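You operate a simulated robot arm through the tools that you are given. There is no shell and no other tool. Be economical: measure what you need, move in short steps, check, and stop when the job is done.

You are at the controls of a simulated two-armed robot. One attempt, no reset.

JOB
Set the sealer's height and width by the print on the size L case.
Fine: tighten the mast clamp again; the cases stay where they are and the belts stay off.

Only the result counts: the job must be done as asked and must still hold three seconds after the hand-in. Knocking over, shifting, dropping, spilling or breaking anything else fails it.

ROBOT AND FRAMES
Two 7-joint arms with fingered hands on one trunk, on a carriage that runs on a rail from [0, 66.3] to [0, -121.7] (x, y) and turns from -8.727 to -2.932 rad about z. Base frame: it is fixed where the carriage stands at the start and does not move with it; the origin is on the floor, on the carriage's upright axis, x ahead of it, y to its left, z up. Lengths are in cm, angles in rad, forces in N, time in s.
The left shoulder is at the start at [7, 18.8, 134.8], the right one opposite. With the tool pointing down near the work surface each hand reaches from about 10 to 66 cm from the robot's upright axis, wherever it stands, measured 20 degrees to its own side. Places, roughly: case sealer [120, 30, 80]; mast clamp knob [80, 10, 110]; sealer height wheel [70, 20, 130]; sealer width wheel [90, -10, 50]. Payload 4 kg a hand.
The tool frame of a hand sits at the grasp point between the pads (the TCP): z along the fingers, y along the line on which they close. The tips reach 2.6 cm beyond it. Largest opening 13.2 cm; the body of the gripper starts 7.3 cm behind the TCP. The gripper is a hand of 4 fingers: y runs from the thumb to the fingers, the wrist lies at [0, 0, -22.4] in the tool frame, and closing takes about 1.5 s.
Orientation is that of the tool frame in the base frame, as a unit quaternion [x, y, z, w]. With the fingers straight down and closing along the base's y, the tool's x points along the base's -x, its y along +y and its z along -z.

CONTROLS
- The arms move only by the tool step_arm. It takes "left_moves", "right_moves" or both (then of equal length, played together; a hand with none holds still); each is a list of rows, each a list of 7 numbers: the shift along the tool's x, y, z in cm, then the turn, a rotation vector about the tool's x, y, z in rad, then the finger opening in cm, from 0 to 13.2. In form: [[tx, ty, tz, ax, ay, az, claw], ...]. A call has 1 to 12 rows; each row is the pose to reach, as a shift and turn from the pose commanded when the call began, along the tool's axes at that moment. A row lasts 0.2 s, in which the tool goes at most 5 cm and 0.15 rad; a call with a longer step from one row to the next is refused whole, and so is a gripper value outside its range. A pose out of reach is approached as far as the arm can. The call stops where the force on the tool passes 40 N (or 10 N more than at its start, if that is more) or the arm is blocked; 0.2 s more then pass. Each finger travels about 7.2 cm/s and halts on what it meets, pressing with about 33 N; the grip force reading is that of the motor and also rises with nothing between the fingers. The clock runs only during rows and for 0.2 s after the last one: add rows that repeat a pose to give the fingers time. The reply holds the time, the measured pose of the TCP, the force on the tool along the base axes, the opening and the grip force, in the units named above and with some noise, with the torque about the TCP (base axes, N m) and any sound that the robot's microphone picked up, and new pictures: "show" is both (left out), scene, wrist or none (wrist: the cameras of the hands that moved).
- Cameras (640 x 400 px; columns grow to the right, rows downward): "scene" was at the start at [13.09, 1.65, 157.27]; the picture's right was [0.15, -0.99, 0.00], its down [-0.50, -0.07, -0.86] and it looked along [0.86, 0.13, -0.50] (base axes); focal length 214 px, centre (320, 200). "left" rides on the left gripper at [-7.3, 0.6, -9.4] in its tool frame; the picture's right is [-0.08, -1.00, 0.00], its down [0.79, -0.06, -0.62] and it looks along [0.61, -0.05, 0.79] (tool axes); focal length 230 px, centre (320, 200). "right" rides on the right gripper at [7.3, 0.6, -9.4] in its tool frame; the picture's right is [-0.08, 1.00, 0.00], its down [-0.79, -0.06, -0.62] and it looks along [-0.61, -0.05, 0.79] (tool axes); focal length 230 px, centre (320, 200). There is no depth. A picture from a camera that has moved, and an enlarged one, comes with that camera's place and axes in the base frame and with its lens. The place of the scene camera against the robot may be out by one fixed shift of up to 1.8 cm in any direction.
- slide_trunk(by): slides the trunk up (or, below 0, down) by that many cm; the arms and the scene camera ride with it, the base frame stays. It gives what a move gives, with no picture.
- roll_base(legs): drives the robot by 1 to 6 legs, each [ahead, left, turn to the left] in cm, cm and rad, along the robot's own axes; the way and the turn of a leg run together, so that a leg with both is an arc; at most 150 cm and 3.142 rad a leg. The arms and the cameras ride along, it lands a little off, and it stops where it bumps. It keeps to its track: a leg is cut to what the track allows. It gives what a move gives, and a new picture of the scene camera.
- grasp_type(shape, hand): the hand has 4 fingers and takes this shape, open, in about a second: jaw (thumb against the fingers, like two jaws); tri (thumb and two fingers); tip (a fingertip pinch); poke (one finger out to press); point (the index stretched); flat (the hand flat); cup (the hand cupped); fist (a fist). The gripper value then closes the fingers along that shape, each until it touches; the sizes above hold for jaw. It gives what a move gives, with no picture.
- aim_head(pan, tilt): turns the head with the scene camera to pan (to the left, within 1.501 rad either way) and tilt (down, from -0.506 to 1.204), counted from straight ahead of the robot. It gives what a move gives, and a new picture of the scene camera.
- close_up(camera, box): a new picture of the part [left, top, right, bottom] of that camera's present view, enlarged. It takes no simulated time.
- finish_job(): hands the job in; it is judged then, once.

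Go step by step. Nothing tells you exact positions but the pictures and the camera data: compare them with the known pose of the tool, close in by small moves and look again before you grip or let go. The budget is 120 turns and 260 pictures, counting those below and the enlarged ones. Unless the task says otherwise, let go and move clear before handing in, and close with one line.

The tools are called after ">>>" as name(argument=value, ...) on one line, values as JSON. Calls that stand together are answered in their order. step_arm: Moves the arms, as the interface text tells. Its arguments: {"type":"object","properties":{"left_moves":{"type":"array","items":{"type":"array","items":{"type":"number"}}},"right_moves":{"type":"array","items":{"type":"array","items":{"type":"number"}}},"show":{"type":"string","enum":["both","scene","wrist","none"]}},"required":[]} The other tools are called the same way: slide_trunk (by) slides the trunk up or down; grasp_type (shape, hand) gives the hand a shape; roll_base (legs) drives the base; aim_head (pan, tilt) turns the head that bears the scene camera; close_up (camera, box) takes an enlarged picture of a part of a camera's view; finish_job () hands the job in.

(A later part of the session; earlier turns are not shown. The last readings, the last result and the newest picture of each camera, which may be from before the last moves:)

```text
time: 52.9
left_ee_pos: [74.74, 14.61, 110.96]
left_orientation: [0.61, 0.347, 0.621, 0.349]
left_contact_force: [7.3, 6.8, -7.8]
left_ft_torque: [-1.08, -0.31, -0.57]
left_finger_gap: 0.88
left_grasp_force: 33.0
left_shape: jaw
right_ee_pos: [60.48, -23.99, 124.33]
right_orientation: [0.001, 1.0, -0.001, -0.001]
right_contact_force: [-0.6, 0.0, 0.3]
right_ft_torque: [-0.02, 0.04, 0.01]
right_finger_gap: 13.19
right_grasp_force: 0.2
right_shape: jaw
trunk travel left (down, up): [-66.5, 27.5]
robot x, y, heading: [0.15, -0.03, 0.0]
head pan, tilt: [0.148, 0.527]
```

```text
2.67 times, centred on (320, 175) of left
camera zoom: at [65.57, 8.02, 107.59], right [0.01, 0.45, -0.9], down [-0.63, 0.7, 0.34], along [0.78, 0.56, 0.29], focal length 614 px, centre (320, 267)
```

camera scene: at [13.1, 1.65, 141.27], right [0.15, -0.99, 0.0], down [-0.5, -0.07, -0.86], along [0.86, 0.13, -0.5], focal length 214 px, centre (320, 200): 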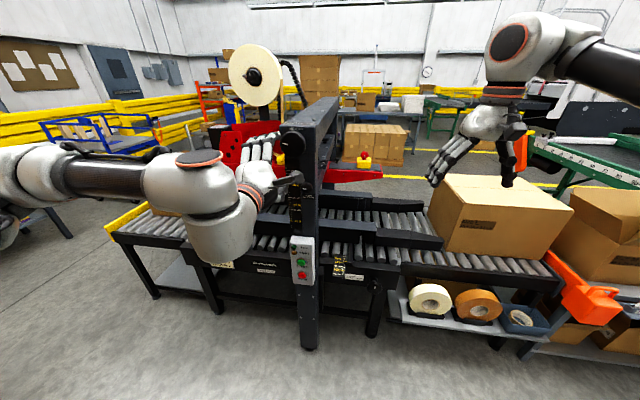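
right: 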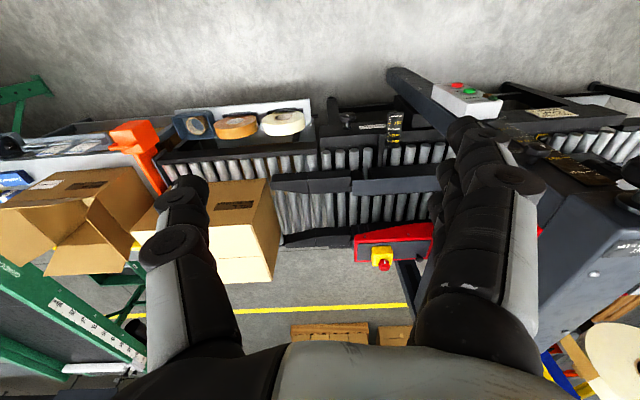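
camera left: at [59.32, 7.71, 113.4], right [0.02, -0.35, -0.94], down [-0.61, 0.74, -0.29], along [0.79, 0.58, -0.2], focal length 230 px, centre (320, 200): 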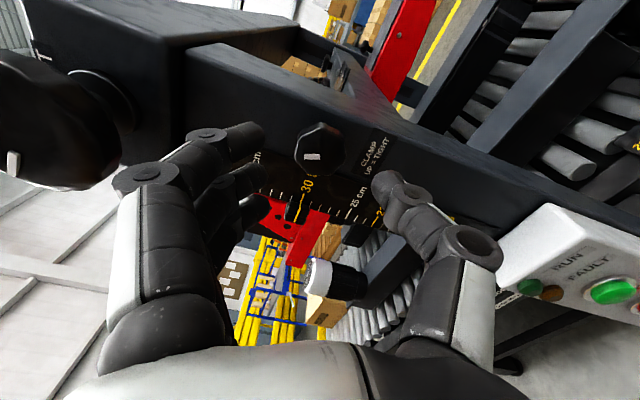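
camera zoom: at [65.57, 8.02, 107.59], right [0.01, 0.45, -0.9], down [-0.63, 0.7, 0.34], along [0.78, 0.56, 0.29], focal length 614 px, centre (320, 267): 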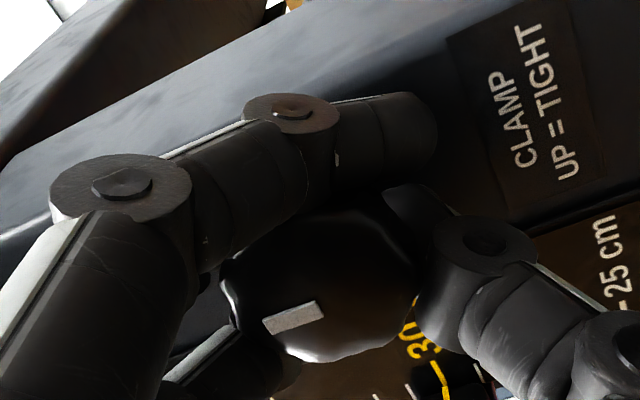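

The mark is close to up, with about 1.1 N m of resistance. I'll snug it slightly, then release and look.

>>> step_arm(left_moves=[[0, 0, 0, 0, 0, 0.06, 0.3], [0, 0, 0, 0, 0, 0.12, 0.3], [0, 0, 0, 0, 0, 0.12, 0.3]], show="none")

>>> step_arm(left_moves=[[0, 0, 0, 0, 0, 0, 2], [0, 0, 0, 0, 0, 0, 4], [0, 0, 0, 0, 0, 0, 6], [0, 0, 0, 0, 0, 0, 6], [0, 0, -3, 0, 0, 0, 6], [0, 0, -6, 0, 0, 0, 6], [0, 0, -10, 0, 0, -0.14, 6], [0, 0, -14, 0, 0, -0.28, 6], [0, 0, -14, 0, 0, -0.42, 6], [0, 0, -14, 0, 0, -0.56, 6], [0, 0, -14, 0, 0, -0.7, 6], [0, 0, -14, 0, 0, -0.84, 6]], show="wrist")

>>> close_up(camera="left", box=[264, 90, 384, 165])

```text
time: 53.7
left_ee_pos: [74.91, 14.52, 111.06]
left_orientation: [0.629, 0.312, 0.64, 0.312]
left_contact_force: [9.0, 12.1, -5.0]
left_ft_torque: [-1.14, -0.2, -0.72]
left_finger_gap: 0.88
left_grasp_force: 33.3
left_shape: jaw
right_ee_pos: [60.45, -24.0, 124.26]
right_orientation: [0.001, 1.0, -0.001, -0.001]
right_contact_force: [0.0, 0.7, 0.9]
right_ft_torque: [0.02, 0.04, 0.01]
right_finger_gap: 13.18
right_grasp_force: 0.1
right_shape: jaw
trunk travel left (down, up): [-66.5, 27.5]
robot x, y, heading: [0.17, 0.04, -0.002]
head pan, tilt: [0.148, 0.527]
```

```text
time: 56.3
left_ee_pos: [60.73, 14.33, 110.92]
left_orientation: [0.447, 0.539, 0.457, 0.549]
left_contact_force: [-0.4, -0.6, -0.5]
left_ft_torque: [0.0, 0.02, 0.0]
left_finger_gap: 5.92
left_grasp_force: 0.1
left_shape: jaw
right_ee_pos: [60.19, -24.31, 124.46]
right_orientation: [0.002, 1.0, 0.0, 0.0]
right_contact_force: [0.9, -0.5, -0.3]
right_ft_torque: [0.01, 0.0, 0.04]
right_finger_gap: 13.17
right_grasp_force: 0.1
right_shape: jaw
trunk travel left (down, up): [-66.5, 27.5]
robot x, y, heading: [0.07, 0.23, -0.003]
head pan, tilt: [0.148, 0.527]
camera left: at [51.25, 7.39, 112.59], right [0.02, -0.26, -0.97], down [-0.61, 0.76, -0.21], along [0.79, 0.6, -0.14], focal length 230 px, centre (320, 200)
```

left: 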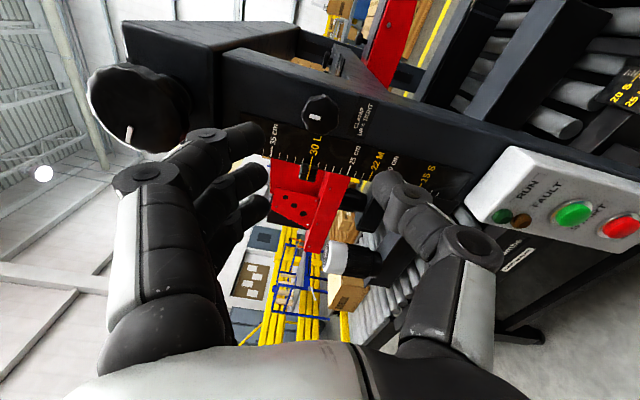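

```text
5.33 times, centred on (324, 128) of left
camera zoom: at [51.25, 7.39, 112.59], right [0.02, -0.26, -0.97], down [-0.61, 0.76, -0.21], along [0.79, 0.6, -0.14], focal length 1227 px, centre (299, 587)
```

zoom: 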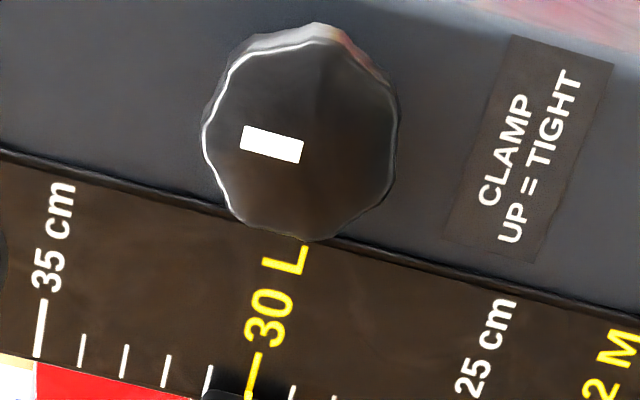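

The clamp mark is up again. I'll check the height pointer after tightening.

>>> close_up(camera="left", box=[292, 150, 332, 175])

>>> close_up(camera="scene", box=[272, 160, 352, 210])

```text
16.00 times, centred on (312, 162) of left
camera zoom: at [51.25, 7.39, 112.59], right [0.02, -0.26, -0.97], down [-0.61, 0.76, -0.21], along [0.79, 0.6, -0.14], focal length 3681 px, centre (448, 800)
```

zoom: 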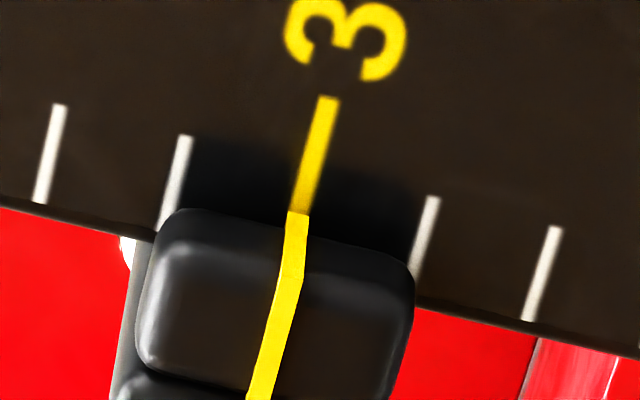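

```text
8.00 times, centred on (312, 185) of scene
camera zoom: at [13.12, 1.64, 141.27], right [0.15, -0.99, 0.0], down [-0.5, -0.07, -0.86], along [0.86, 0.13, -0.5], focal length 1716 px, centre (384, 320)
```

zoom: 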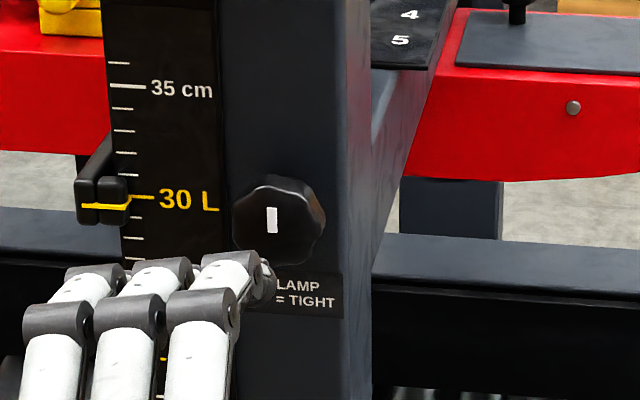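

Height is on 30 and the clamp mark is up. Before driving right and lowering the trunk for the width wheel, I'll tuck the right hand back and look around both sides for obstacles.

>>> step_arm(right_moves=[[4, 0, 0, 0, 0, 0, 13], [8, 0, 0, 0, 0, 0, 11], [12, 0, 0, 0, 0, 0, 9], [16, 0, 0, 0, 0, 0, 7], [20, 0, 0, 0, 0, 0, 6], [20, 0, 0, 0, 0, 0, 6]], left_moves=[[0, 0, -2, 0, 0, -0.14, 6], [0, 0, -4, 0, 0, -0.28, 6], [0, 0, -6, 0, 0, -0.42, 6], [0, 0, -8, 0, 0, -0.56, 6], [0, 0, -10, 0, 0, -0.7, 6], [0, 0, -10, 0, 0, -0.84, 6]], show="none")

>>> aim_head(pan=-1.3, tilt=0.7)

>>> aim_head(pan=1.3, tilt=0.7)

>>> aim_head(pan=-0.2, tilt=0.75)

```text
time: 57.7
left_ee_pos: [50.66, 14.58, 110.55]
left_orientation: [0.19, 0.675, 0.194, 0.686]
left_contact_force: [0.3, 0.2, -0.1]
left_ft_torque: [0.03, 0.01, 0.03]
left_finger_gap: 5.95
left_grasp_force: 0.2
left_shape: jaw
right_ee_pos: [40.33, -24.09, 124.23]
right_orientation: [0.001, 1.0, -0.001, 0.0]
right_contact_force: [0.2, -0.8, 0.3]
right_ft_torque: [-0.03, 0.0, 0.0]
right_finger_gap: 6.09
right_grasp_force: 0.2
right_shape: jaw
trunk travel left (down, up): [-66.5, 27.5]
robot x, y, heading: [-0.18, 0.03, -0.004]
head pan, tilt: [0.148, 0.527]
```

```text
time: 59.2
left_ee_pos: [50.68, 14.37, 110.6]
left_orientation: [0.19, 0.674, 0.194, 0.687]
left_contact_force: [0.0, -0.4, 0.7]
left_ft_torque: [0.05, 0.03, 0.0]
left_finger_gap: 5.92
left_grasp_force: 0.1
left_shape: jaw
right_ee_pos: [40.18, -24.19, 124.24]
right_orientation: [0.002, 1.0, 0.0, 0.0]
right_contact_force: [0.8, -0.2, -0.6]
right_ft_torque: [0.02, 0.01, 0.0]
right_finger_gap: 6.08
right_grasp_force: 0.1
right_shape: jaw
trunk travel left (down, up): [-66.5, 27.5]
robot x, y, heading: [0.03, -0.12, 0.002]
head pan, tilt: [-1.3, 0.7]
camera scene: at [6.42, -7.9, 139.75], right [-0.96, -0.27, 0.0], down [-0.17, 0.62, -0.76], along [0.2, -0.74, -0.64], focal length 214 px, centre (320, 200)
```

scene: 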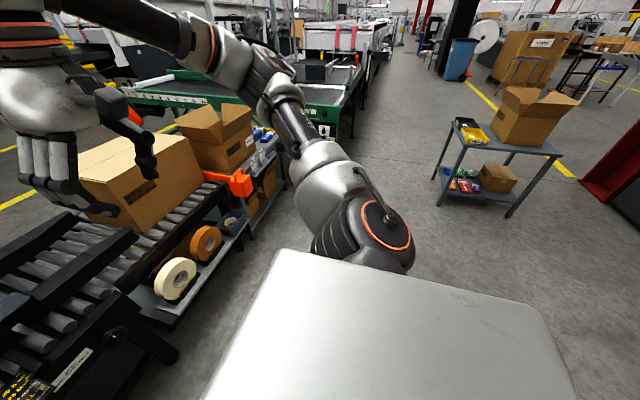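

```text
time: 61.6
left_ee_pos: [50.64, 14.33, 110.65]
left_orientation: [0.191, 0.674, 0.194, 0.687]
left_contact_force: [-0.5, 0.2, -0.2]
left_ft_torque: [0.0, 0.03, 0.02]
left_finger_gap: 5.92
left_grasp_force: 0.0
left_shape: jaw
right_ee_pos: [40.09, -24.14, 124.27]
right_orientation: [0.002, 1.0, 0.0, 0.001]
right_contact_force: [0.5, -0.3, -0.3]
right_ft_torque: [0.0, 0.02, -0.01]
right_finger_gap: 6.08
right_grasp_force: 0.0
right_shape: jaw
trunk travel left (down, up): [-66.5, 27.5]
robot x, y, heading: [-0.01, 0.02, -0.002]
head pan, tilt: [1.3, 0.7]
camera scene: at [6.42, 8.48, 139.75], right [0.96, -0.27, 0.0], down [-0.17, -0.62, -0.76], along [0.21, 0.74, -0.64], focal length 214 px, centre (320, 200)
```

scene: 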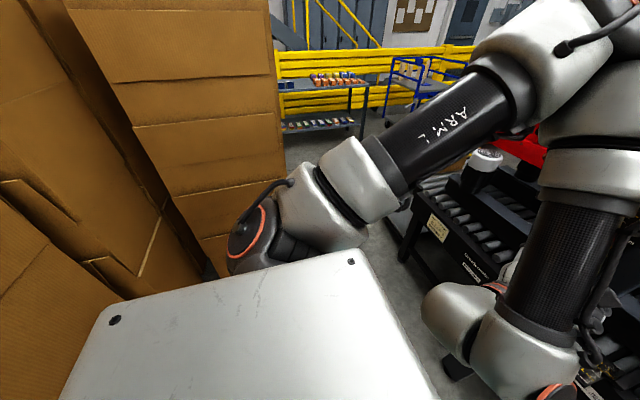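

```text
time: 63.2
left_ee_pos: [50.61, 14.28, 110.68]
left_orientation: [0.191, 0.674, 0.195, 0.686]
left_contact_force: [-0.1, -0.2, 0.2]
left_ft_torque: [0.01, 0.03, 0.0]
left_finger_gap: 5.93
left_grasp_force: 0.1
left_shape: jaw
right_ee_pos: [40.23, -24.21, 124.26]
right_orientation: [0.003, 1.0, 0.0, 0.001]
right_contact_force: [-0.4, 0.0, 0.7]
right_ft_torque: [0.01, 0.02, -0.02]
right_finger_gap: 6.08
right_grasp_force: 0.1
right_shape: jaw
trunk travel left (down, up): [-66.5, 27.5]
robot x, y, heading: [0.21, -0.15, 0.002]
head pan, tilt: [-0.201, 0.75]
camera scene: at [12.26, -1.36, 139.32], right [-0.2, -0.98, 0.0], down [-0.67, 0.14, -0.73], along [0.72, -0.15, -0.68], focal length 214 px, centre (320, 200)
```

scene: 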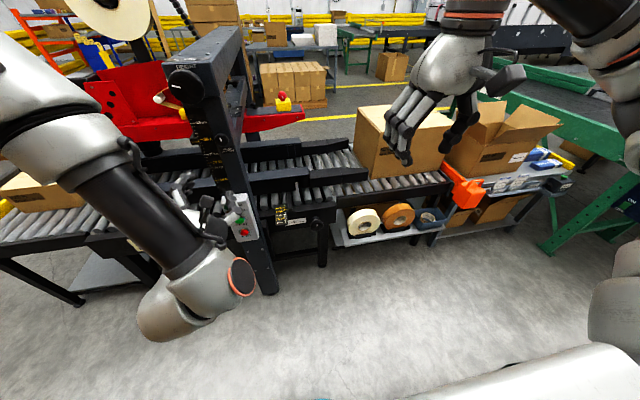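

The sides look clear, and the right hand lines up with the width wheel without driving. I'll point the right hand ahead, then lower the trunk.

>>> step_arm(right_moves=[[-1.6, 0.86, 1.1, 0, -0.143, 0, 8], [-3.3, 1.7, 2.2, 0, -0.286, 0, 8], [-4.9, 2.6, 3.3, 0, -0.428, 0, 8], [-6.5, 3.4, 4.4, 0, -0.571, 0, 8], [-8.2, 4.3, 5.5, 0, -0.714, 0, 8], [-9.8, 5.2, 6.5, 0, -0.857, 0, 8], [-11.5, 6, 7.6, 0, -1, 0, 8], [-13.1, 6.9, 8.7, 0, -1.142, 0, 8], [-14.7, 7.8, 9.8, 0, -1.285, 0, 8], [-16.4, 8.6, 10.9, 0, -1.428, 0, 8], [-18, 9.5, 12, 0, -1.571, 0, 8], [-18, 9.5, 12, 0, -1.571, 0, 8]], show="scene")

```text
time: 65.8
left_ee_pos: [50.83, 14.38, 110.64]
left_orientation: [0.19, 0.674, 0.195, 0.686]
left_contact_force: [0.2, 0.6, 0.7]
left_ft_torque: [-0.01, -0.01, 0.0]
left_finger_gap: 5.95
left_grasp_force: 0.0
left_shape: jaw
right_ee_pos: [57.48, -16.12, 119.75]
right_orientation: [-0.004, 0.722, -0.002, 0.692]
right_contact_force: [0.1, 0.2, -0.1]
right_ft_torque: [0.05, 0.0, 0.01]
right_finger_gap: 7.92
right_grasp_force: 0.0
right_shape: jaw
right hand out of reach, approached as far as the arm can: row 10, 11, 12
trunk travel left (down, up): [-66.5, 27.5]
robot x, y, heading: [0.24, -0.43, -0.0]
head pan, tilt: [-0.201, 0.75]
camera scene: at [12.37, -1.43, 139.31], right [-0.2, -0.98, 0.0], down [-0.67, 0.14, -0.73], along [0.72, -0.15, -0.68], focal length 214 px, centre (320, 200)
```

scene: 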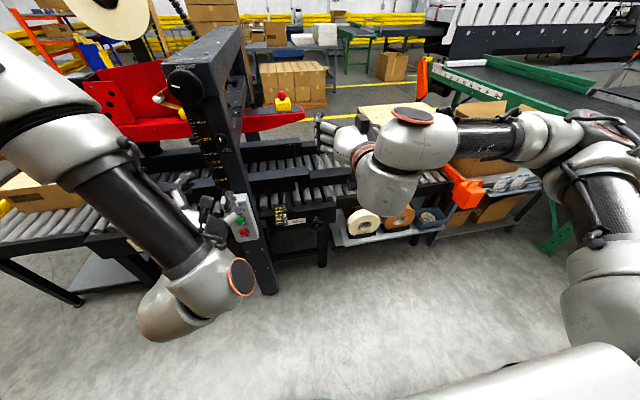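

The right arm is clear. I'll lower the trunk and look.

>>> slide_trunk(by=-55)

>>> aim_head(pan=-0.1, tilt=0.3)

>>> close_up(camera="right", box=[0, 0, 640, 400])

```text
refused: -55 is not a number from -40 to 40
```

```text
time: 66.7
left_ee_pos: [50.69, 14.28, 110.63]
left_orientation: [0.189, 0.674, 0.194, 0.687]
left_contact_force: [-0.5, -0.3, 0.8]
left_ft_torque: [0.0, 0.0, -0.05]
left_finger_gap: 5.94
left_grasp_force: 0.1
left_shape: jaw
right_ee_pos: [57.34, -15.96, 119.8]
right_orientation: [-0.005, 0.722, -0.001, 0.692]
right_contact_force: [-0.6, 0.0, -0.4]
right_ft_torque: [0.05, 0.03, 0.0]
right_finger_gap: 7.96
right_grasp_force: 0.1
right_shape: jaw
trunk travel left (down, up): [-66.5, 27.5]
robot x, y, heading: [0.15, -0.49, -0.001]
head pan, tilt: [-0.099, 0.3]
camera scene: at [13.43, -0.65, 143.35], right [-0.1, -0.99, 0.0], down [-0.29, 0.03, -0.95], along [0.95, -0.1, -0.3], focal length 214 px, centre (320, 200)
```

scene: 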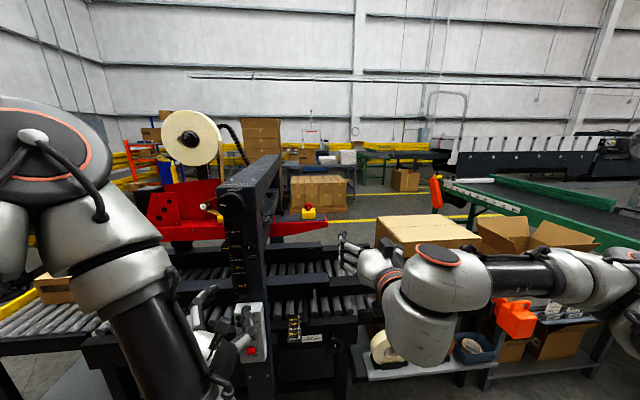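

```text
1.00 times, centred on (320, 200) of right (not enlarged: the box is as wide or as high as the picture)
camera zoom: at [47.82, -15.6, 113.01], right [0.0, 1.0, 0.07], down [-0.58, -0.06, 0.81], along [0.81, -0.04, 0.58], focal length 230 px, centre (320, 200)
```

zoom: 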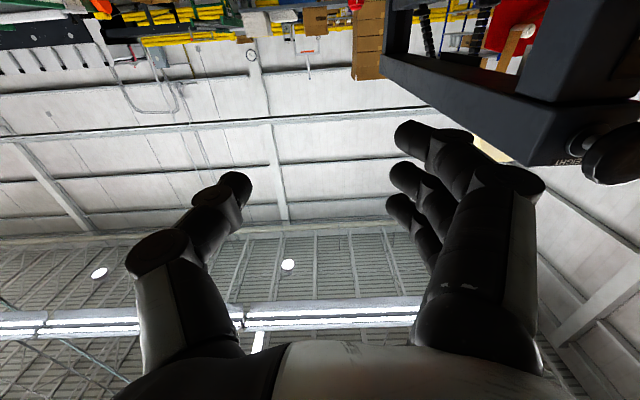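

The trunk moves at most 40 cm at a time, so I'll lower it in two parts.

>>> slide_trunk(by=-35)

>>> slide_trunk(by=-22)

>>> aim_head(pan=-0.1, tilt=0.35)

```text
time: 70.1
left_ee_pos: [50.62, 14.29, 75.79]
left_orientation: [0.19, 0.674, 0.194, 0.687]
left_contact_force: [0.1, -0.2, 0.6]
left_ft_torque: [0.0, 0.0, 0.01]
left_finger_gap: 5.93
left_grasp_force: 0.0
left_shape: jaw
right_ee_pos: [57.48, -15.92, 84.98]
right_orientation: [-0.005, 0.722, 0.0, 0.692]
right_contact_force: [-0.3, -0.1, -0.3]
right_ft_torque: [0.01, 0.02, -0.03]
right_finger_gap: 7.92
right_grasp_force: 0.0
right_shape: jaw
trunk travel left (down, up): [-31.5, 62.5]
robot x, y, heading: [-0.19, -0.04, -0.002]
head pan, tilt: [-0.099, 0.3]
```

```text
time: 72.4
left_ee_pos: [50.69, 14.41, 53.73]
left_orientation: [0.19, 0.674, 0.193, 0.687]
left_contact_force: [-0.6, 0.1, -0.5]
left_ft_torque: [0.01, -0.02, -0.03]
left_finger_gap: 5.95
left_grasp_force: 0.0
left_shape: jaw
right_ee_pos: [57.39, -16.02, 62.89]
right_orientation: [-0.005, 0.721, -0.001, 0.693]
right_contact_force: [-0.3, 0.4, 0.4]
right_ft_torque: [0.02, -0.01, 0.02]
right_finger_gap: 7.94
right_grasp_force: 0.1
right_shape: jaw
trunk travel left (down, up): [-9.5, 84.5]
robot x, y, heading: [0.19, -0.04, -0.001]
head pan, tilt: [-0.099, 0.3]
```

```text
time: 73.1
left_ee_pos: [50.62, 14.42, 53.62]
left_orientation: [0.191, 0.674, 0.195, 0.686]
left_contact_force: [0.4, 0.8, -0.5]
left_ft_torque: [0.0, 0.0, 0.0]
left_finger_gap: 5.93
left_grasp_force: 0.1
left_shape: jaw
right_ee_pos: [57.47, -15.9, 62.78]
right_orientation: [-0.005, 0.721, -0.001, 0.693]
right_contact_force: [0.8, 0.6, 0.4]
right_ft_torque: [-0.01, 0.02, 0.03]
right_finger_gap: 7.92
right_grasp_force: 0.1
right_shape: jaw
trunk travel left (down, up): [-9.5, 84.5]
robot x, y, heading: [-0.36, 0.09, -0.003]
head pan, tilt: [-0.099, 0.351]
camera scene: at [13.4, -0.64, 85.89], right [-0.1, -0.99, 0.0], down [-0.34, 0.03, -0.94], along [0.93, -0.09, -0.34], focal length 214 px, centre (320, 200)
```

scene: 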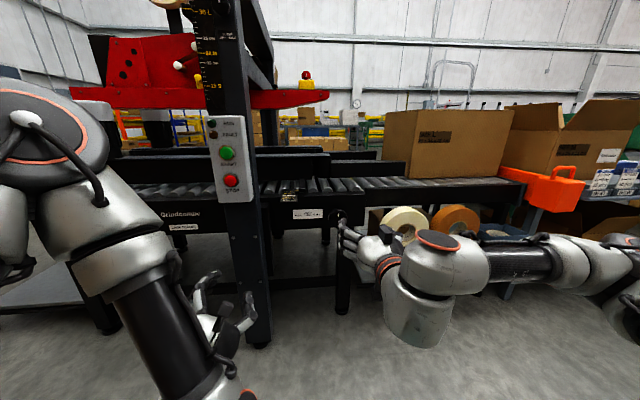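

I can see the width knob just above the fingers. Zooming in.

>>> close_up(camera="scene", box=[270, 175, 398, 255])

>>> close_up(camera="scene", box=[274, 185, 314, 210])

```text
5.00 times, centred on (334, 215) of scene
camera zoom: at [13.4, -0.64, 85.89], right [-0.1, -0.99, 0.0], down [-0.34, 0.03, -0.94], along [0.93, -0.09, -0.34], focal length 1072 px, centre (250, 125)
```

zoom: 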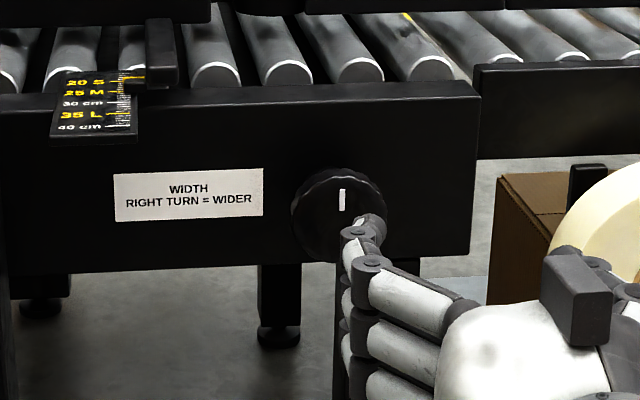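

```text
16.00 times, centred on (294, 198) of scene
camera zoom: at [13.4, -0.64, 85.89], right [-0.1, -0.99, 0.0], down [-0.34, 0.03, -0.94], along [0.93, -0.09, -0.34], focal length 3432 px, centre (736, 240)
```

zoom: 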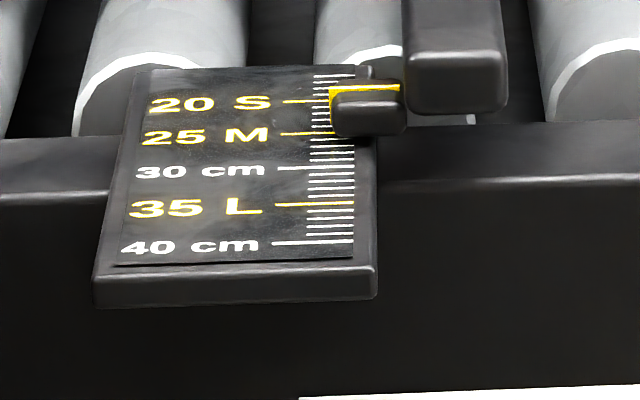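

The width knob is near [85, -14.8, 53.5]. I'll move the right hand forward and down to face it.

>>> step_arm(right_moves=[[0, 0.3, 3, 0, -0.02, 0, 8], [1, 0.6, 6, 0, -0.04, 0, 9], [3, 0.9, 8, 0, -0.04, 0, 10], [5, 1.1, 9, 0, -0.04, 0, 10], [7, 1.1, 10, 0, -0.04, 0, 10], [9, 1.1, 11, 0, -0.04, 0, 10], [9, 1.1, 11, 0, -0.04, 0, 10]], show="none")

>>> step_arm(right_moves=[[0, 0, 0, 0, 0, -0.14, 10], [0, 0, 0, 0, 0, -0.28, 10], [0, 0, 0, 0, 0, -0.42, 10], [0, 0, 0, 0, 0, -0.54, 10]], show="both")

```text
time: 74.7
left_ee_pos: [50.61, 14.29, 53.63]
left_orientation: [0.191, 0.674, 0.193, 0.687]
left_contact_force: [-0.9, -0.4, -0.5]
left_ft_torque: [0.03, 0.02, 0.0]
left_finger_gap: 5.93
left_grasp_force: 0.0
left_shape: jaw
right_ee_pos: [67.91, -16.09, 61.97]
right_orientation: [-0.013, 0.734, -0.002, 0.679]
right_contact_force: [0.6, -0.1, 0.6]
right_ft_torque: [-0.01, -0.02, 0.05]
right_finger_gap: 9.96
right_grasp_force: 0.2
right_shape: jaw
right hand out of reach, approached as far as the arm can: row 1, 2, 3, 4, 5, 6, 7
trunk travel left (down, up): [-9.5, 84.5]
robot x, y, heading: [0.17, -0.07, -0.003]
head pan, tilt: [-0.099, 0.351]
```

```text
time: 75.7
left_ee_pos: [50.75, 14.37, 53.78]
left_orientation: [0.19, 0.674, 0.194, 0.687]
left_contact_force: [-0.1, 0.1, 1.0]
left_ft_torque: [0.03, 0.01, 0.0]
left_finger_gap: 5.95
left_grasp_force: 0.1
left_shape: jaw
right_ee_pos: [67.93, -16.15, 62.31]
right_orientation: [-0.209, 0.703, -0.184, 0.654]
right_contact_force: [-0.1, 0.0, 0.6]
right_ft_torque: [0.0, 0.0, 0.0]
right_finger_gap: 9.97
right_grasp_force: 0.1
right_shape: jaw
trunk travel left (down, up): [-9.5, 84.5]
robot x, y, heading: [-0.27, -0.13, -0.005]
head pan, tilt: [-0.099, 0.351]
camera scene: at [13.4, -0.64, 85.89], right [-0.1, -0.99, 0.0], down [-0.34, 0.03, -0.94], along [0.93, -0.09, -0.34], focal length 214 px, centre (320, 200)
camera right: at [58.31, -19.8, 56.64], right [-0.05, 0.88, -0.46], down [-0.57, 0.36, 0.74], along [0.82, 0.3, 0.48], focal length 230 px, centre (320, 200)
```

scene: 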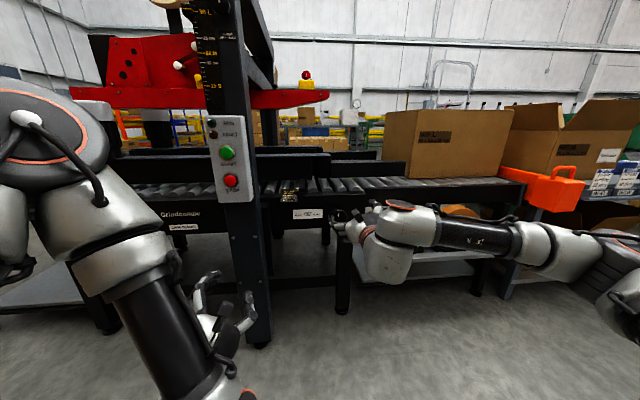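
right: 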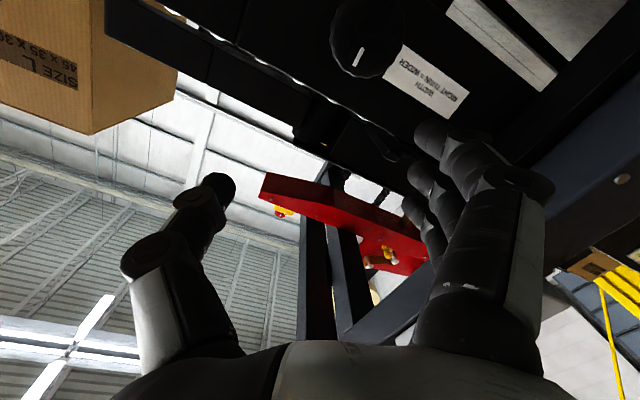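

The arm can't go lower relative to the shoulder in this posture, so I'll lower the trunk the remaining 9 cm.

>>> slide_trunk(by=-9.3)

>>> step_arm(right_moves=[[0, 0, 0, 0, -0.02, 0, 10], [0, 0, 0, 0, -0.04, 0, 10], [0, 0, 0, 0, -0.06, 0, 10], [0, 0, 0, 0, -0.06, 0, 10]], show="wrist")

```text
time: 76.9
left_ee_pos: [50.55, 14.33, 44.51]
left_orientation: [0.19, 0.674, 0.194, 0.687]
left_contact_force: [0.3, 0.1, 0.0]
left_ft_torque: [0.01, -0.01, -0.02]
left_finger_gap: 5.95
left_grasp_force: 0.0
left_shape: jaw
right_ee_pos: [68.06, -16.19, 53.05]
right_orientation: [-0.208, 0.704, -0.183, 0.654]
right_contact_force: [-0.3, 1.1, 0.0]
right_ft_torque: [0.01, -0.02, -0.01]
right_finger_gap: 9.95
right_grasp_force: 0.0
right_shape: jaw
trunk travel left (down, up): [-0.2, 93.8]
robot x, y, heading: [0.13, -0.08, 0.0]
head pan, tilt: [-0.099, 0.351]
```

```text
time: 77.9
left_ee_pos: [50.67, 14.35, 44.45]
left_orientation: [0.19, 0.674, 0.194, 0.687]
left_contact_force: [0.2, 0.0, -0.1]
left_ft_torque: [-0.01, -0.02, -0.03]
left_finger_gap: 5.94
left_grasp_force: 0.1
left_shape: jaw
right_ee_pos: [68.07, -16.16, 53.01]
right_orientation: [-0.214, 0.683, -0.176, 0.676]
right_contact_force: [-0.6, 0.1, 0.2]
right_ft_torque: [-0.02, -0.03, -0.02]
right_finger_gap: 9.95
right_grasp_force: 0.0
right_shape: jaw
trunk travel left (down, up): [-0.2, 93.8]
robot x, y, heading: [0.17, -0.12, -0.004]
head pan, tilt: [-0.099, 0.351]
camera right: at [58.69, -20.02, 46.84], right [-0.05, 0.89, -0.46], down [-0.61, 0.34, 0.71], along [0.79, 0.32, 0.53], focal length 230 px, centre (320, 200)
```

right: 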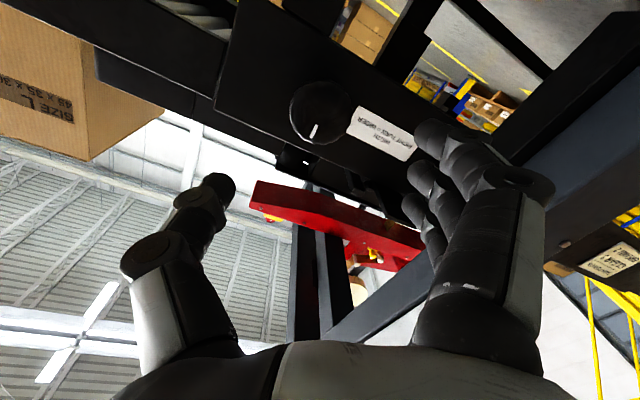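

The knob is near [85.2, -14.9, 53.6]. I'll advance toward it.

>>> step_arm(right_moves=[[-0.3, 0, 3.5, 0, 0, 0, 10], [-0.6, 0, 7, 0, 0, 0, 10], [-0.9, -0.1, 10.5, 0, 0, 0, 10], [-1.1, -0.1, 13.5, 0, 0, 0, 10], [-1.1, -0.1, 13.5, 0, 0, 0, 10]], show="wrist")

>>> close_up(camera="scene", box=[270, 165, 398, 245])

```text
time: 79.1
left_ee_pos: [50.69, 14.35, 44.37]
left_orientation: [0.19, 0.674, 0.194, 0.687]
left_contact_force: [0.2, 0.1, -0.2]
left_ft_torque: [0.0, -0.02, -0.02]
left_finger_gap: 5.95
left_grasp_force: 0.1
left_shape: jaw
right_ee_pos: [81.6, -14.86, 53.81]
right_orientation: [-0.214, 0.684, -0.175, 0.675]
right_contact_force: [0.0, 0.4, -0.6]
right_ft_torque: [0.04, -0.01, -0.03]
right_finger_gap: 9.98
right_grasp_force: 0.1
right_shape: jaw
trunk travel left (down, up): [-0.2, 93.8]
robot x, y, heading: [0.18, 0.32, -0.003]
head pan, tilt: [-0.099, 0.351]
camera right: at [72.29, -18.84, 47.58], right [-0.05, 0.89, -0.46], down [-0.61, 0.34, 0.71], along [0.79, 0.32, 0.53], focal length 230 px, centre (320, 200)
```

right: 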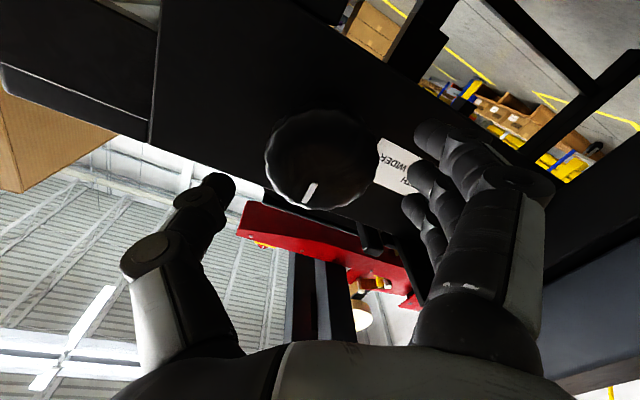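

```text
5.00 times, centred on (334, 205) of scene
camera zoom: at [13.41, -0.64, 76.58], right [-0.1, -0.99, 0.0], down [-0.34, 0.03, -0.94], along [0.93, -0.09, -0.34], focal length 1072 px, centre (250, 175)
```

zoom: 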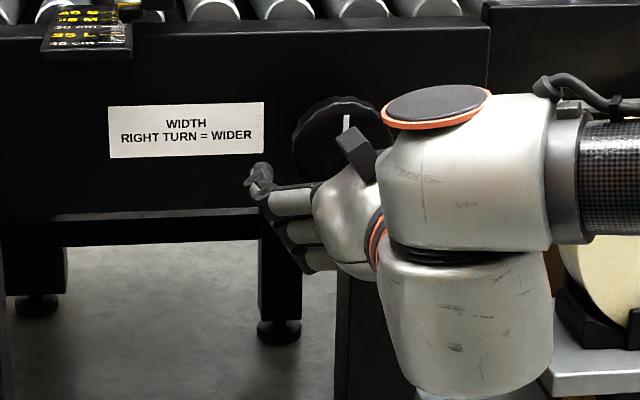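

The knob face is at about x 85.7 and centred. I'll advance onto it and close.

>>> step_arm(right_moves=[[0, 0, 2, 0, 0, 0, 10], [0.2, -0.1, 4, 0, 0, 0, 10], [0.2, -0.2, 4.8, 0, 0, 0, 10], [0.2, -0.2, 4.8, 0, 0, 0, 8], [0.2, -0.2, 4.8, 0, 0, 0, 6], [0.2, -0.2, 4.8, 0, 0, 0, 4], [0.2, -0.2, 4.8, 0, 0, 0, 3], [0.2, -0.2, 4.8, 0, 0, 0, 3]], show="wrist")

```text
time: 80.9
left_ee_pos: [50.73, 14.32, 44.34]
left_orientation: [0.19, 0.674, 0.194, 0.687]
left_contact_force: [-1.2, 0.0, 0.8]
left_ft_torque: [-0.05, 0.03, -0.04]
left_finger_gap: 5.94
left_grasp_force: 0.1
left_shape: jaw
right_ee_pos: [86.36, -15.11, 53.38]
right_orientation: [-0.213, 0.684, -0.177, 0.675]
right_contact_force: [10.8, 0.1, 2.3]
right_ft_torque: [0.03, 0.17, 0.21]
right_finger_gap: 4.04
right_grasp_force: 33.2
right_shape: jaw
trunk travel left (down, up): [-0.2, 93.8]
robot x, y, heading: [-0.42, 0.24, -0.001]
head pan, tilt: [-0.099, 0.351]
camera right: at [77.04, -19.0, 47.28], right [-0.05, 0.89, -0.46], down [-0.61, 0.34, 0.71], along [0.79, 0.32, 0.53], focal length 230 px, centre (320, 200)
```

right: 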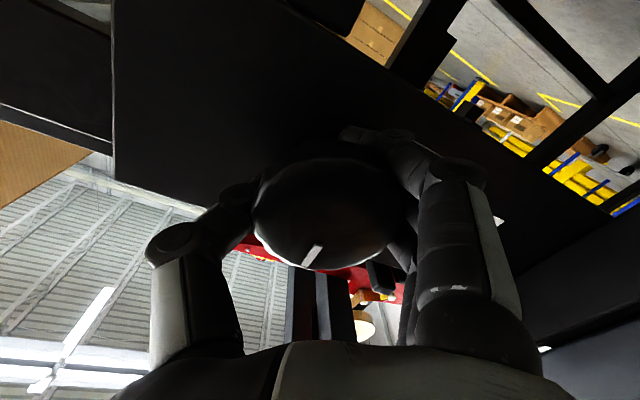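

The knob is gripped. I'll turn it right.

>>> step_arm(right_moves=[[0, 0, 0, 0, 0, 0.14, 3], [0, 0, 0, 0, 0, 0.28, 3], [0, 0, 0, 0, 0, 0.42, 3], [0, 0, 0, 0, 0, 0.56, 3], [0, 0, 0, 0, 0, 0.7, 3], [0, 0, 0, 0, 0, 0.84, 3], [0, 0, 0, 0, 0, 0.98, 3], [0, 0, 0, 0, 0, 1.12, 3], [0, 0, 0, 0, 0, 1.26, 3], [0, 0, 0, 0, 0, 1.4, 3], [0, 0, 0, 0, 0, 1.54, 3], [0, 0, 0, 0, 0, 1.68, 3]], show="wrist")

>>> close_up(camera="scene", box=[262, 155, 326, 195])

```text
time: 82.0
left_ee_pos: [50.76, 14.32, 44.38]
left_orientation: [0.191, 0.675, 0.194, 0.686]
left_contact_force: [-0.4, -0.5, 0.4]
left_ft_torque: [0.0, -0.03, 0.0]
left_finger_gap: 5.95
left_grasp_force: 0.1
left_shape: jaw
right_ee_pos: [86.56, -15.16, 53.3]
right_orientation: [-0.009, 0.728, 0.027, 0.685]
right_contact_force: [5.8, 0.0, -13.3]
right_ft_torque: [-0.06, -0.07, 0.07]
right_finger_gap: 4.02
right_grasp_force: 33.0
right_shape: jaw
right hand out of reach, approached as far as the arm can: row 4, 5
trunk travel left (down, up): [-0.2, 93.8]
robot x, y, heading: [-0.28, -0.11, -0.002]
head pan, tilt: [-0.099, 0.351]
stopped in row 5 (right hand): the force on the tool passed its limit at 42 N (the readings are from after the stop); the commanded pose is now the measured one
camera right: at [76.82, -14.89, 46.73], right [-0.04, 0.99, 0.1], down [-0.56, -0.11, 0.82], along [0.82, -0.02, 0.56], focal length 230 px, centre (320, 200)
```

right: 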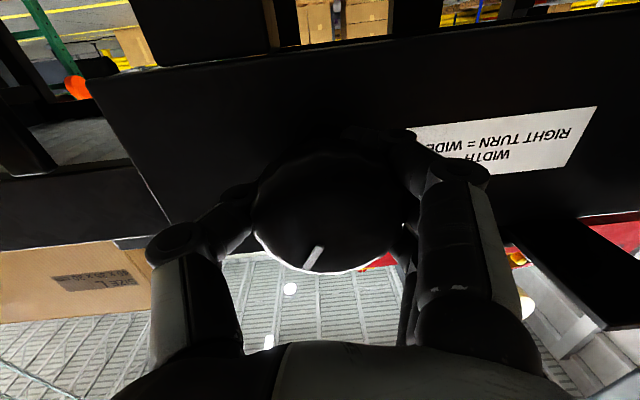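

```text
10.00 times, centred on (294, 175) of scene
camera zoom: at [13.56, -0.66, 76.57], right [-0.1, -0.99, 0.0], down [-0.34, 0.03, -0.94], along [0.93, -0.09, -0.35], focal length 2145 px, centre (580, 450)
```

zoom: 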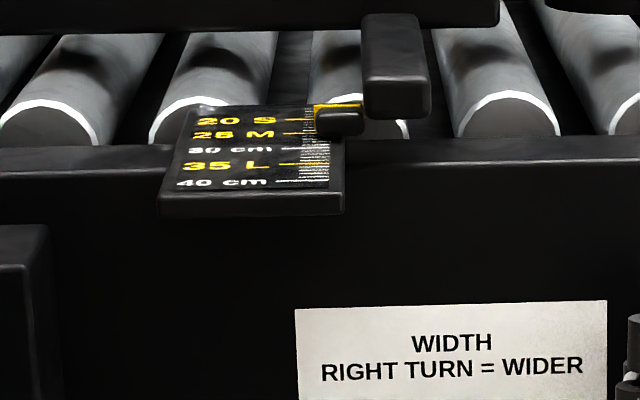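

The wrist limit gets in the way near this roll. I'll release, back out and roll on to a better range before regripping.

>>> step_arm(right_moves=[[0, 0, 0, 0, 0, 0, 5], [0, 0, 0, 0, 0, 0, 7], [0, 0, 0, 0, 0, 0, 9], [0, 0, 0, 0, 0, 0, 10], [0, 0, -3, 0, 0, 0, 10], [0, 0, -6, 0, 0, 0.14, 10], [0, 0, -8, 0, 0, 0.28, 10], [0, 0, -8, 0, 0, 0.42, 10], [0, 0, -8, 0, 0, 0.56, 10], [0, 0, -8, 0, 0, 0.7, 10], [0, 0, -8, 0, 0, 0.84, 10], [0, 0, -8, 0, 0, 0.98, 10]], show="wrist")

```text
time: 84.6
left_ee_pos: [50.58, 14.27, 44.39]
left_orientation: [0.19, 0.674, 0.194, 0.687]
left_contact_force: [-0.7, 0.3, 0.4]
left_ft_torque: [-0.03, 0.01, -0.02]
left_finger_gap: 5.93
left_grasp_force: 0.2
left_shape: jaw
right_ee_pos: [79.07, -19.82, 56.26]
right_orientation: [0.321, 0.659, 0.358, 0.578]
right_contact_force: [-0.2, -0.1, 0.8]
right_ft_torque: [0.01, 0.03, -0.02]
right_finger_gap: 9.97
right_grasp_force: 0.2
right_shape: jaw
right hand out of reach, approached as far as the arm can: row 6, 7, 8, 9, 10, 11, 12
trunk travel left (down, up): [-0.2, 93.8]
robot x, y, heading: [0.12, 0.22, -0.003]
head pan, tilt: [-0.099, 0.351]
camera right: at [68.9, -14.42, 53.69], right [0.02, 0.47, 0.88], down [-0.51, -0.75, 0.41], along [0.86, -0.46, 0.23], focal length 230 px, centre (320, 200)
```

right: 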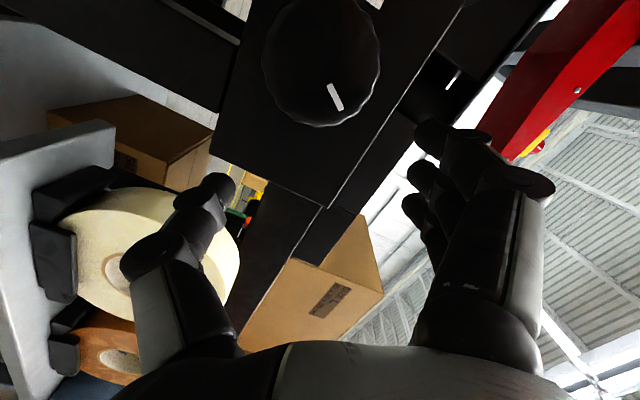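

The right wrist is at its upper roll limit here. I'll roll the other way (left) by several radians to gain a long right-turn stroke.

>>> step_arm(right_moves=[[0, 0, 0, 0, 0, -0.14, 10], [0, 0, 0, 0, 0, -0.28, 10], [0, 0, 0, 0, 0, -0.42, 10], [0, 0, 0, 0, 0, -0.56, 10], [0, 0, 0, 0, 0, -0.7, 10], [0, 0, 0, 0, 0, -0.84, 10], [0, 0, 0, 0, 0, -0.98, 10], [0, 0, 0, 0, 0, -1.12, 10], [0, 0, 0, 0, 0, -1.26, 10], [0, 0, 0, 0, 0, -1.4, 10], [0, 0, 0, 0, 0, -1.54, 10], [0, 0, 0, 0, 0, -1.68, 10]], show="none")

>>> step_arm(right_moves=[[0, 0, 0, 0, 0, -0.14, 10], [0, 0, 0, 0, 0, -0.28, 10], [0, 0, 0, 0, 0, -0.42, 10], [0, 0, 0, 0, 0, -0.56, 10], [0, 0, 0, 0, 0, -0.7, 10], [0, 0, 0, 0, 0, -0.84, 10], [0, 0, 0, 0, 0, -0.98, 10], [0, 0, 0, 0, 0, -1.12, 10], [0, 0, 0, 0, 0, -1.26, 10], [0, 0, 0, 0, 0, -1.4, 10], [0, 0, 0, 0, 0, -1.54, 10], [0, 0, 0, 0, 0, -1.68, 10]], show="wrist")

```text
time: 87.2
left_ee_pos: [50.8, 14.33, 44.37]
left_orientation: [0.19, 0.674, 0.194, 0.687]
left_contact_force: [0.1, -0.5, 0.1]
left_ft_torque: [0.02, 0.05, 0.01]
left_finger_gap: 5.95
left_grasp_force: 0.0
left_shape: jaw
right_ee_pos: [79.19, -19.78, 56.31]
right_orientation: [-0.278, 0.678, -0.194, 0.652]
right_contact_force: [0.0, 0.2, -0.4]
right_ft_torque: [-0.01, 0.03, 0.01]
right_finger_gap: 9.96
right_grasp_force: 0.0
right_shape: jaw
trunk travel left (down, up): [-0.2, 93.8]
robot x, y, heading: [0.33, -0.15, 0.001]
head pan, tilt: [-0.099, 0.351]
```

```text
time: 89.8
left_ee_pos: [50.69, 14.21, 44.42]
left_orientation: [0.189, 0.674, 0.194, 0.687]
left_contact_force: [-0.2, -0.2, -0.4]
left_ft_torque: [0.02, -0.02, 0.02]
left_finger_gap: 5.96
left_grasp_force: 0.0
left_shape: jaw
right_ee_pos: [79.05, -19.78, 56.32]
right_orientation: [0.691, -0.245, 0.614, -0.291]
right_contact_force: [-0.7, -0.7, -0.8]
right_ft_torque: [-0.02, -0.02, 0.0]
right_finger_gap: 9.97
right_grasp_force: 0.0
right_shape: jaw
trunk travel left (down, up): [-0.2, 93.8]
robot x, y, heading: [0.51, 0.17, -0.003]
head pan, tilt: [-0.099, 0.351]
camera right: at [70.77, -26.2, 61.82], right [0.01, -0.65, -0.76], down [-0.71, 0.53, -0.46], along [0.7, 0.54, -0.46], focal length 230 px, centre (320, 200)
```

right: 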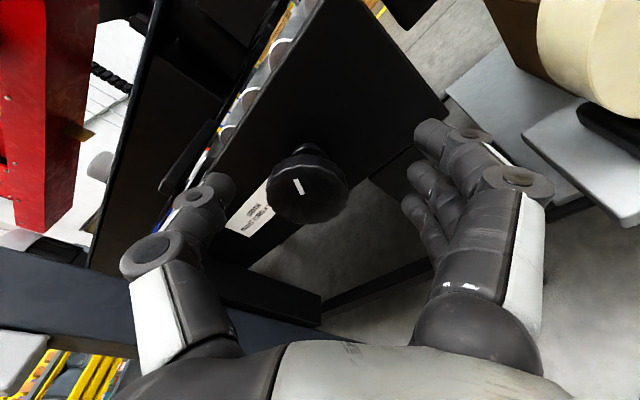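

Rolling this way works well. I'll straighten the hand, centre it on the knob axis and roll further left.

>>> step_arm(right_moves=[[-1.8, -0.5, 0.2, -0.006, 0.04, 0, 10], [-3.6, -1, 0.4, -0.012, 0.08, 0, 10], [-5.25, -1.5, 0.7, -0.019, 0.124, 0, 10], [-5.25, -1.5, 0.7, -0.019, 0.124, 0, 10]], show="none")

>>> step_arm(right_moves=[[0, 0, 0, 0, 0, -0.14, 10], [0, 0, 0, 0, 0, -0.28, 10], [0, 0, 0, 0, 0, -0.42, 10], [0, 0, 0, 0, 0, -0.56, 10], [0, 0, 0, 0, 0, -0.7, 10], [0, 0, 0, 0, 0, -0.84, 10], [0, 0, 0, 0, 0, -0.98, 10], [0, 0, 0, 0, 0, -1.12, 10], [0, 0, 0, 0, 0, -1.26, 10], [0, 0, 0, 0, 0, -1.4, 10], [0, 0, 0, 0, 0, -1.54, 10], [0, 0, 0, 0, 0, -1.68, 10]], show="none")

>>> step_arm(right_moves=[[0, 0, 0, 0, 0, -0.14, 10], [0, 0, 0, 0, 0, -0.28, 10], [0, 0, 0, 0, 0, -0.42, 10], [0, 0, 0, 0, 0, -0.56, 10], [0, 0, 0, 0, 0, -0.7, 10], [0, 0, 0, 0, 0, -0.84, 10], [0, 0, 0, 0, 0, -0.98, 10], [0, 0, 0, 0, 0, -1.12, 10], [0, 0, 0, 0, 0, -1.26, 10], [0, 0, 0, 0, 0, -1.4, 10], [0, 0, 0, 0, 0, -1.54, 10], [0, 0, 0, 0, 0, -1.68, 10]], show="wrist")

```text
time: 90.8
left_ee_pos: [50.6, 14.36, 44.34]
left_orientation: [0.19, 0.674, 0.194, 0.687]
left_contact_force: [0.9, 0.3, -0.6]
left_ft_torque: [-0.01, 0.0, -0.02]
left_finger_gap: 5.93
left_grasp_force: 0.1
left_shape: jaw
right_ee_pos: [78.31, -12.48, 54.78]
right_orientation: [0.689, -0.243, 0.611, -0.305]
right_contact_force: [-0.4, 0.1, -0.5]
right_ft_torque: [0.04, 0.02, -0.01]
right_finger_gap: 9.98
right_grasp_force: 0.1
right_shape: jaw
right hand out of reach, approached as far as the arm can: row 1, 2, 3
trunk travel left (down, up): [-0.2, 93.8]
robot x, y, heading: [0.15, -0.01, -0.001]
head pan, tilt: [-0.099, 0.351]
```

```text
time: 93.4
left_ee_pos: [50.61, 14.43, 44.44]
left_orientation: [0.19, 0.674, 0.195, 0.687]
left_contact_force: [0.2, -0.6, -0.3]
left_ft_torque: [0.01, 0.0, 0.02]
left_finger_gap: 5.92
left_grasp_force: 0.0
left_shape: jaw
right_ee_pos: [79.14, -14.98, 53.52]
right_orientation: [0.638, 0.308, 0.636, 0.307]
right_contact_force: [0.0, 0.5, -0.3]
right_ft_torque: [-0.02, -0.01, 0.0]
right_finger_gap: 9.99
right_grasp_force: 0.1
right_shape: jaw
right hand out of reach, approached as far as the arm can: row 1
trunk travel left (down, up): [-0.2, 93.8]
robot x, y, heading: [0.04, 0.04, 0.005]
head pan, tilt: [-0.099, 0.351]
```

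```text
time: 96.0
left_ee_pos: [50.63, 14.39, 44.25]
left_orientation: [0.189, 0.674, 0.194, 0.687]
left_contact_force: [-0.4, 0.9, 0.1]
left_ft_torque: [0.02, 0.0, 0.03]
left_finger_gap: 5.95
left_grasp_force: 0.1
left_shape: jaw
right_ee_pos: [79.05, -14.94, 53.58]
right_orientation: [0.197, 0.68, 0.196, 0.679]
right_contact_force: [-0.1, 0.9, -0.2]
right_ft_torque: [0.02, -0.01, 0.02]
right_finger_gap: 9.96
right_grasp_force: 0.1
right_shape: jaw
trunk travel left (down, up): [-0.2, 93.8]
robot x, y, heading: [0.18, -0.05, -0.0]
head pan, tilt: [-0.099, 0.351]
camera right: at [69.78, -10.66, 47.81], right [0.0, 0.8, 0.6], down [-0.62, -0.47, 0.63], along [0.79, -0.37, 0.49], focal length 230 px, centre (320, 200)
```

right: 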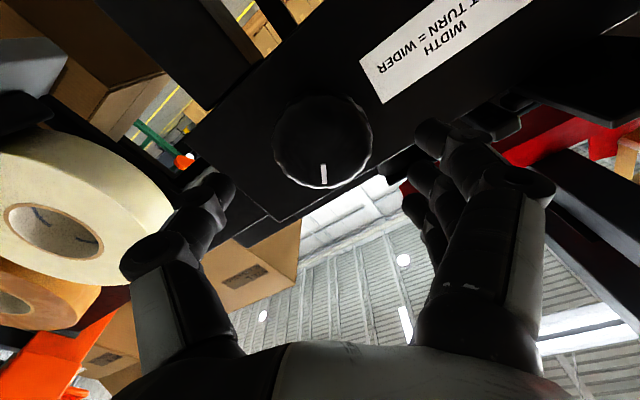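

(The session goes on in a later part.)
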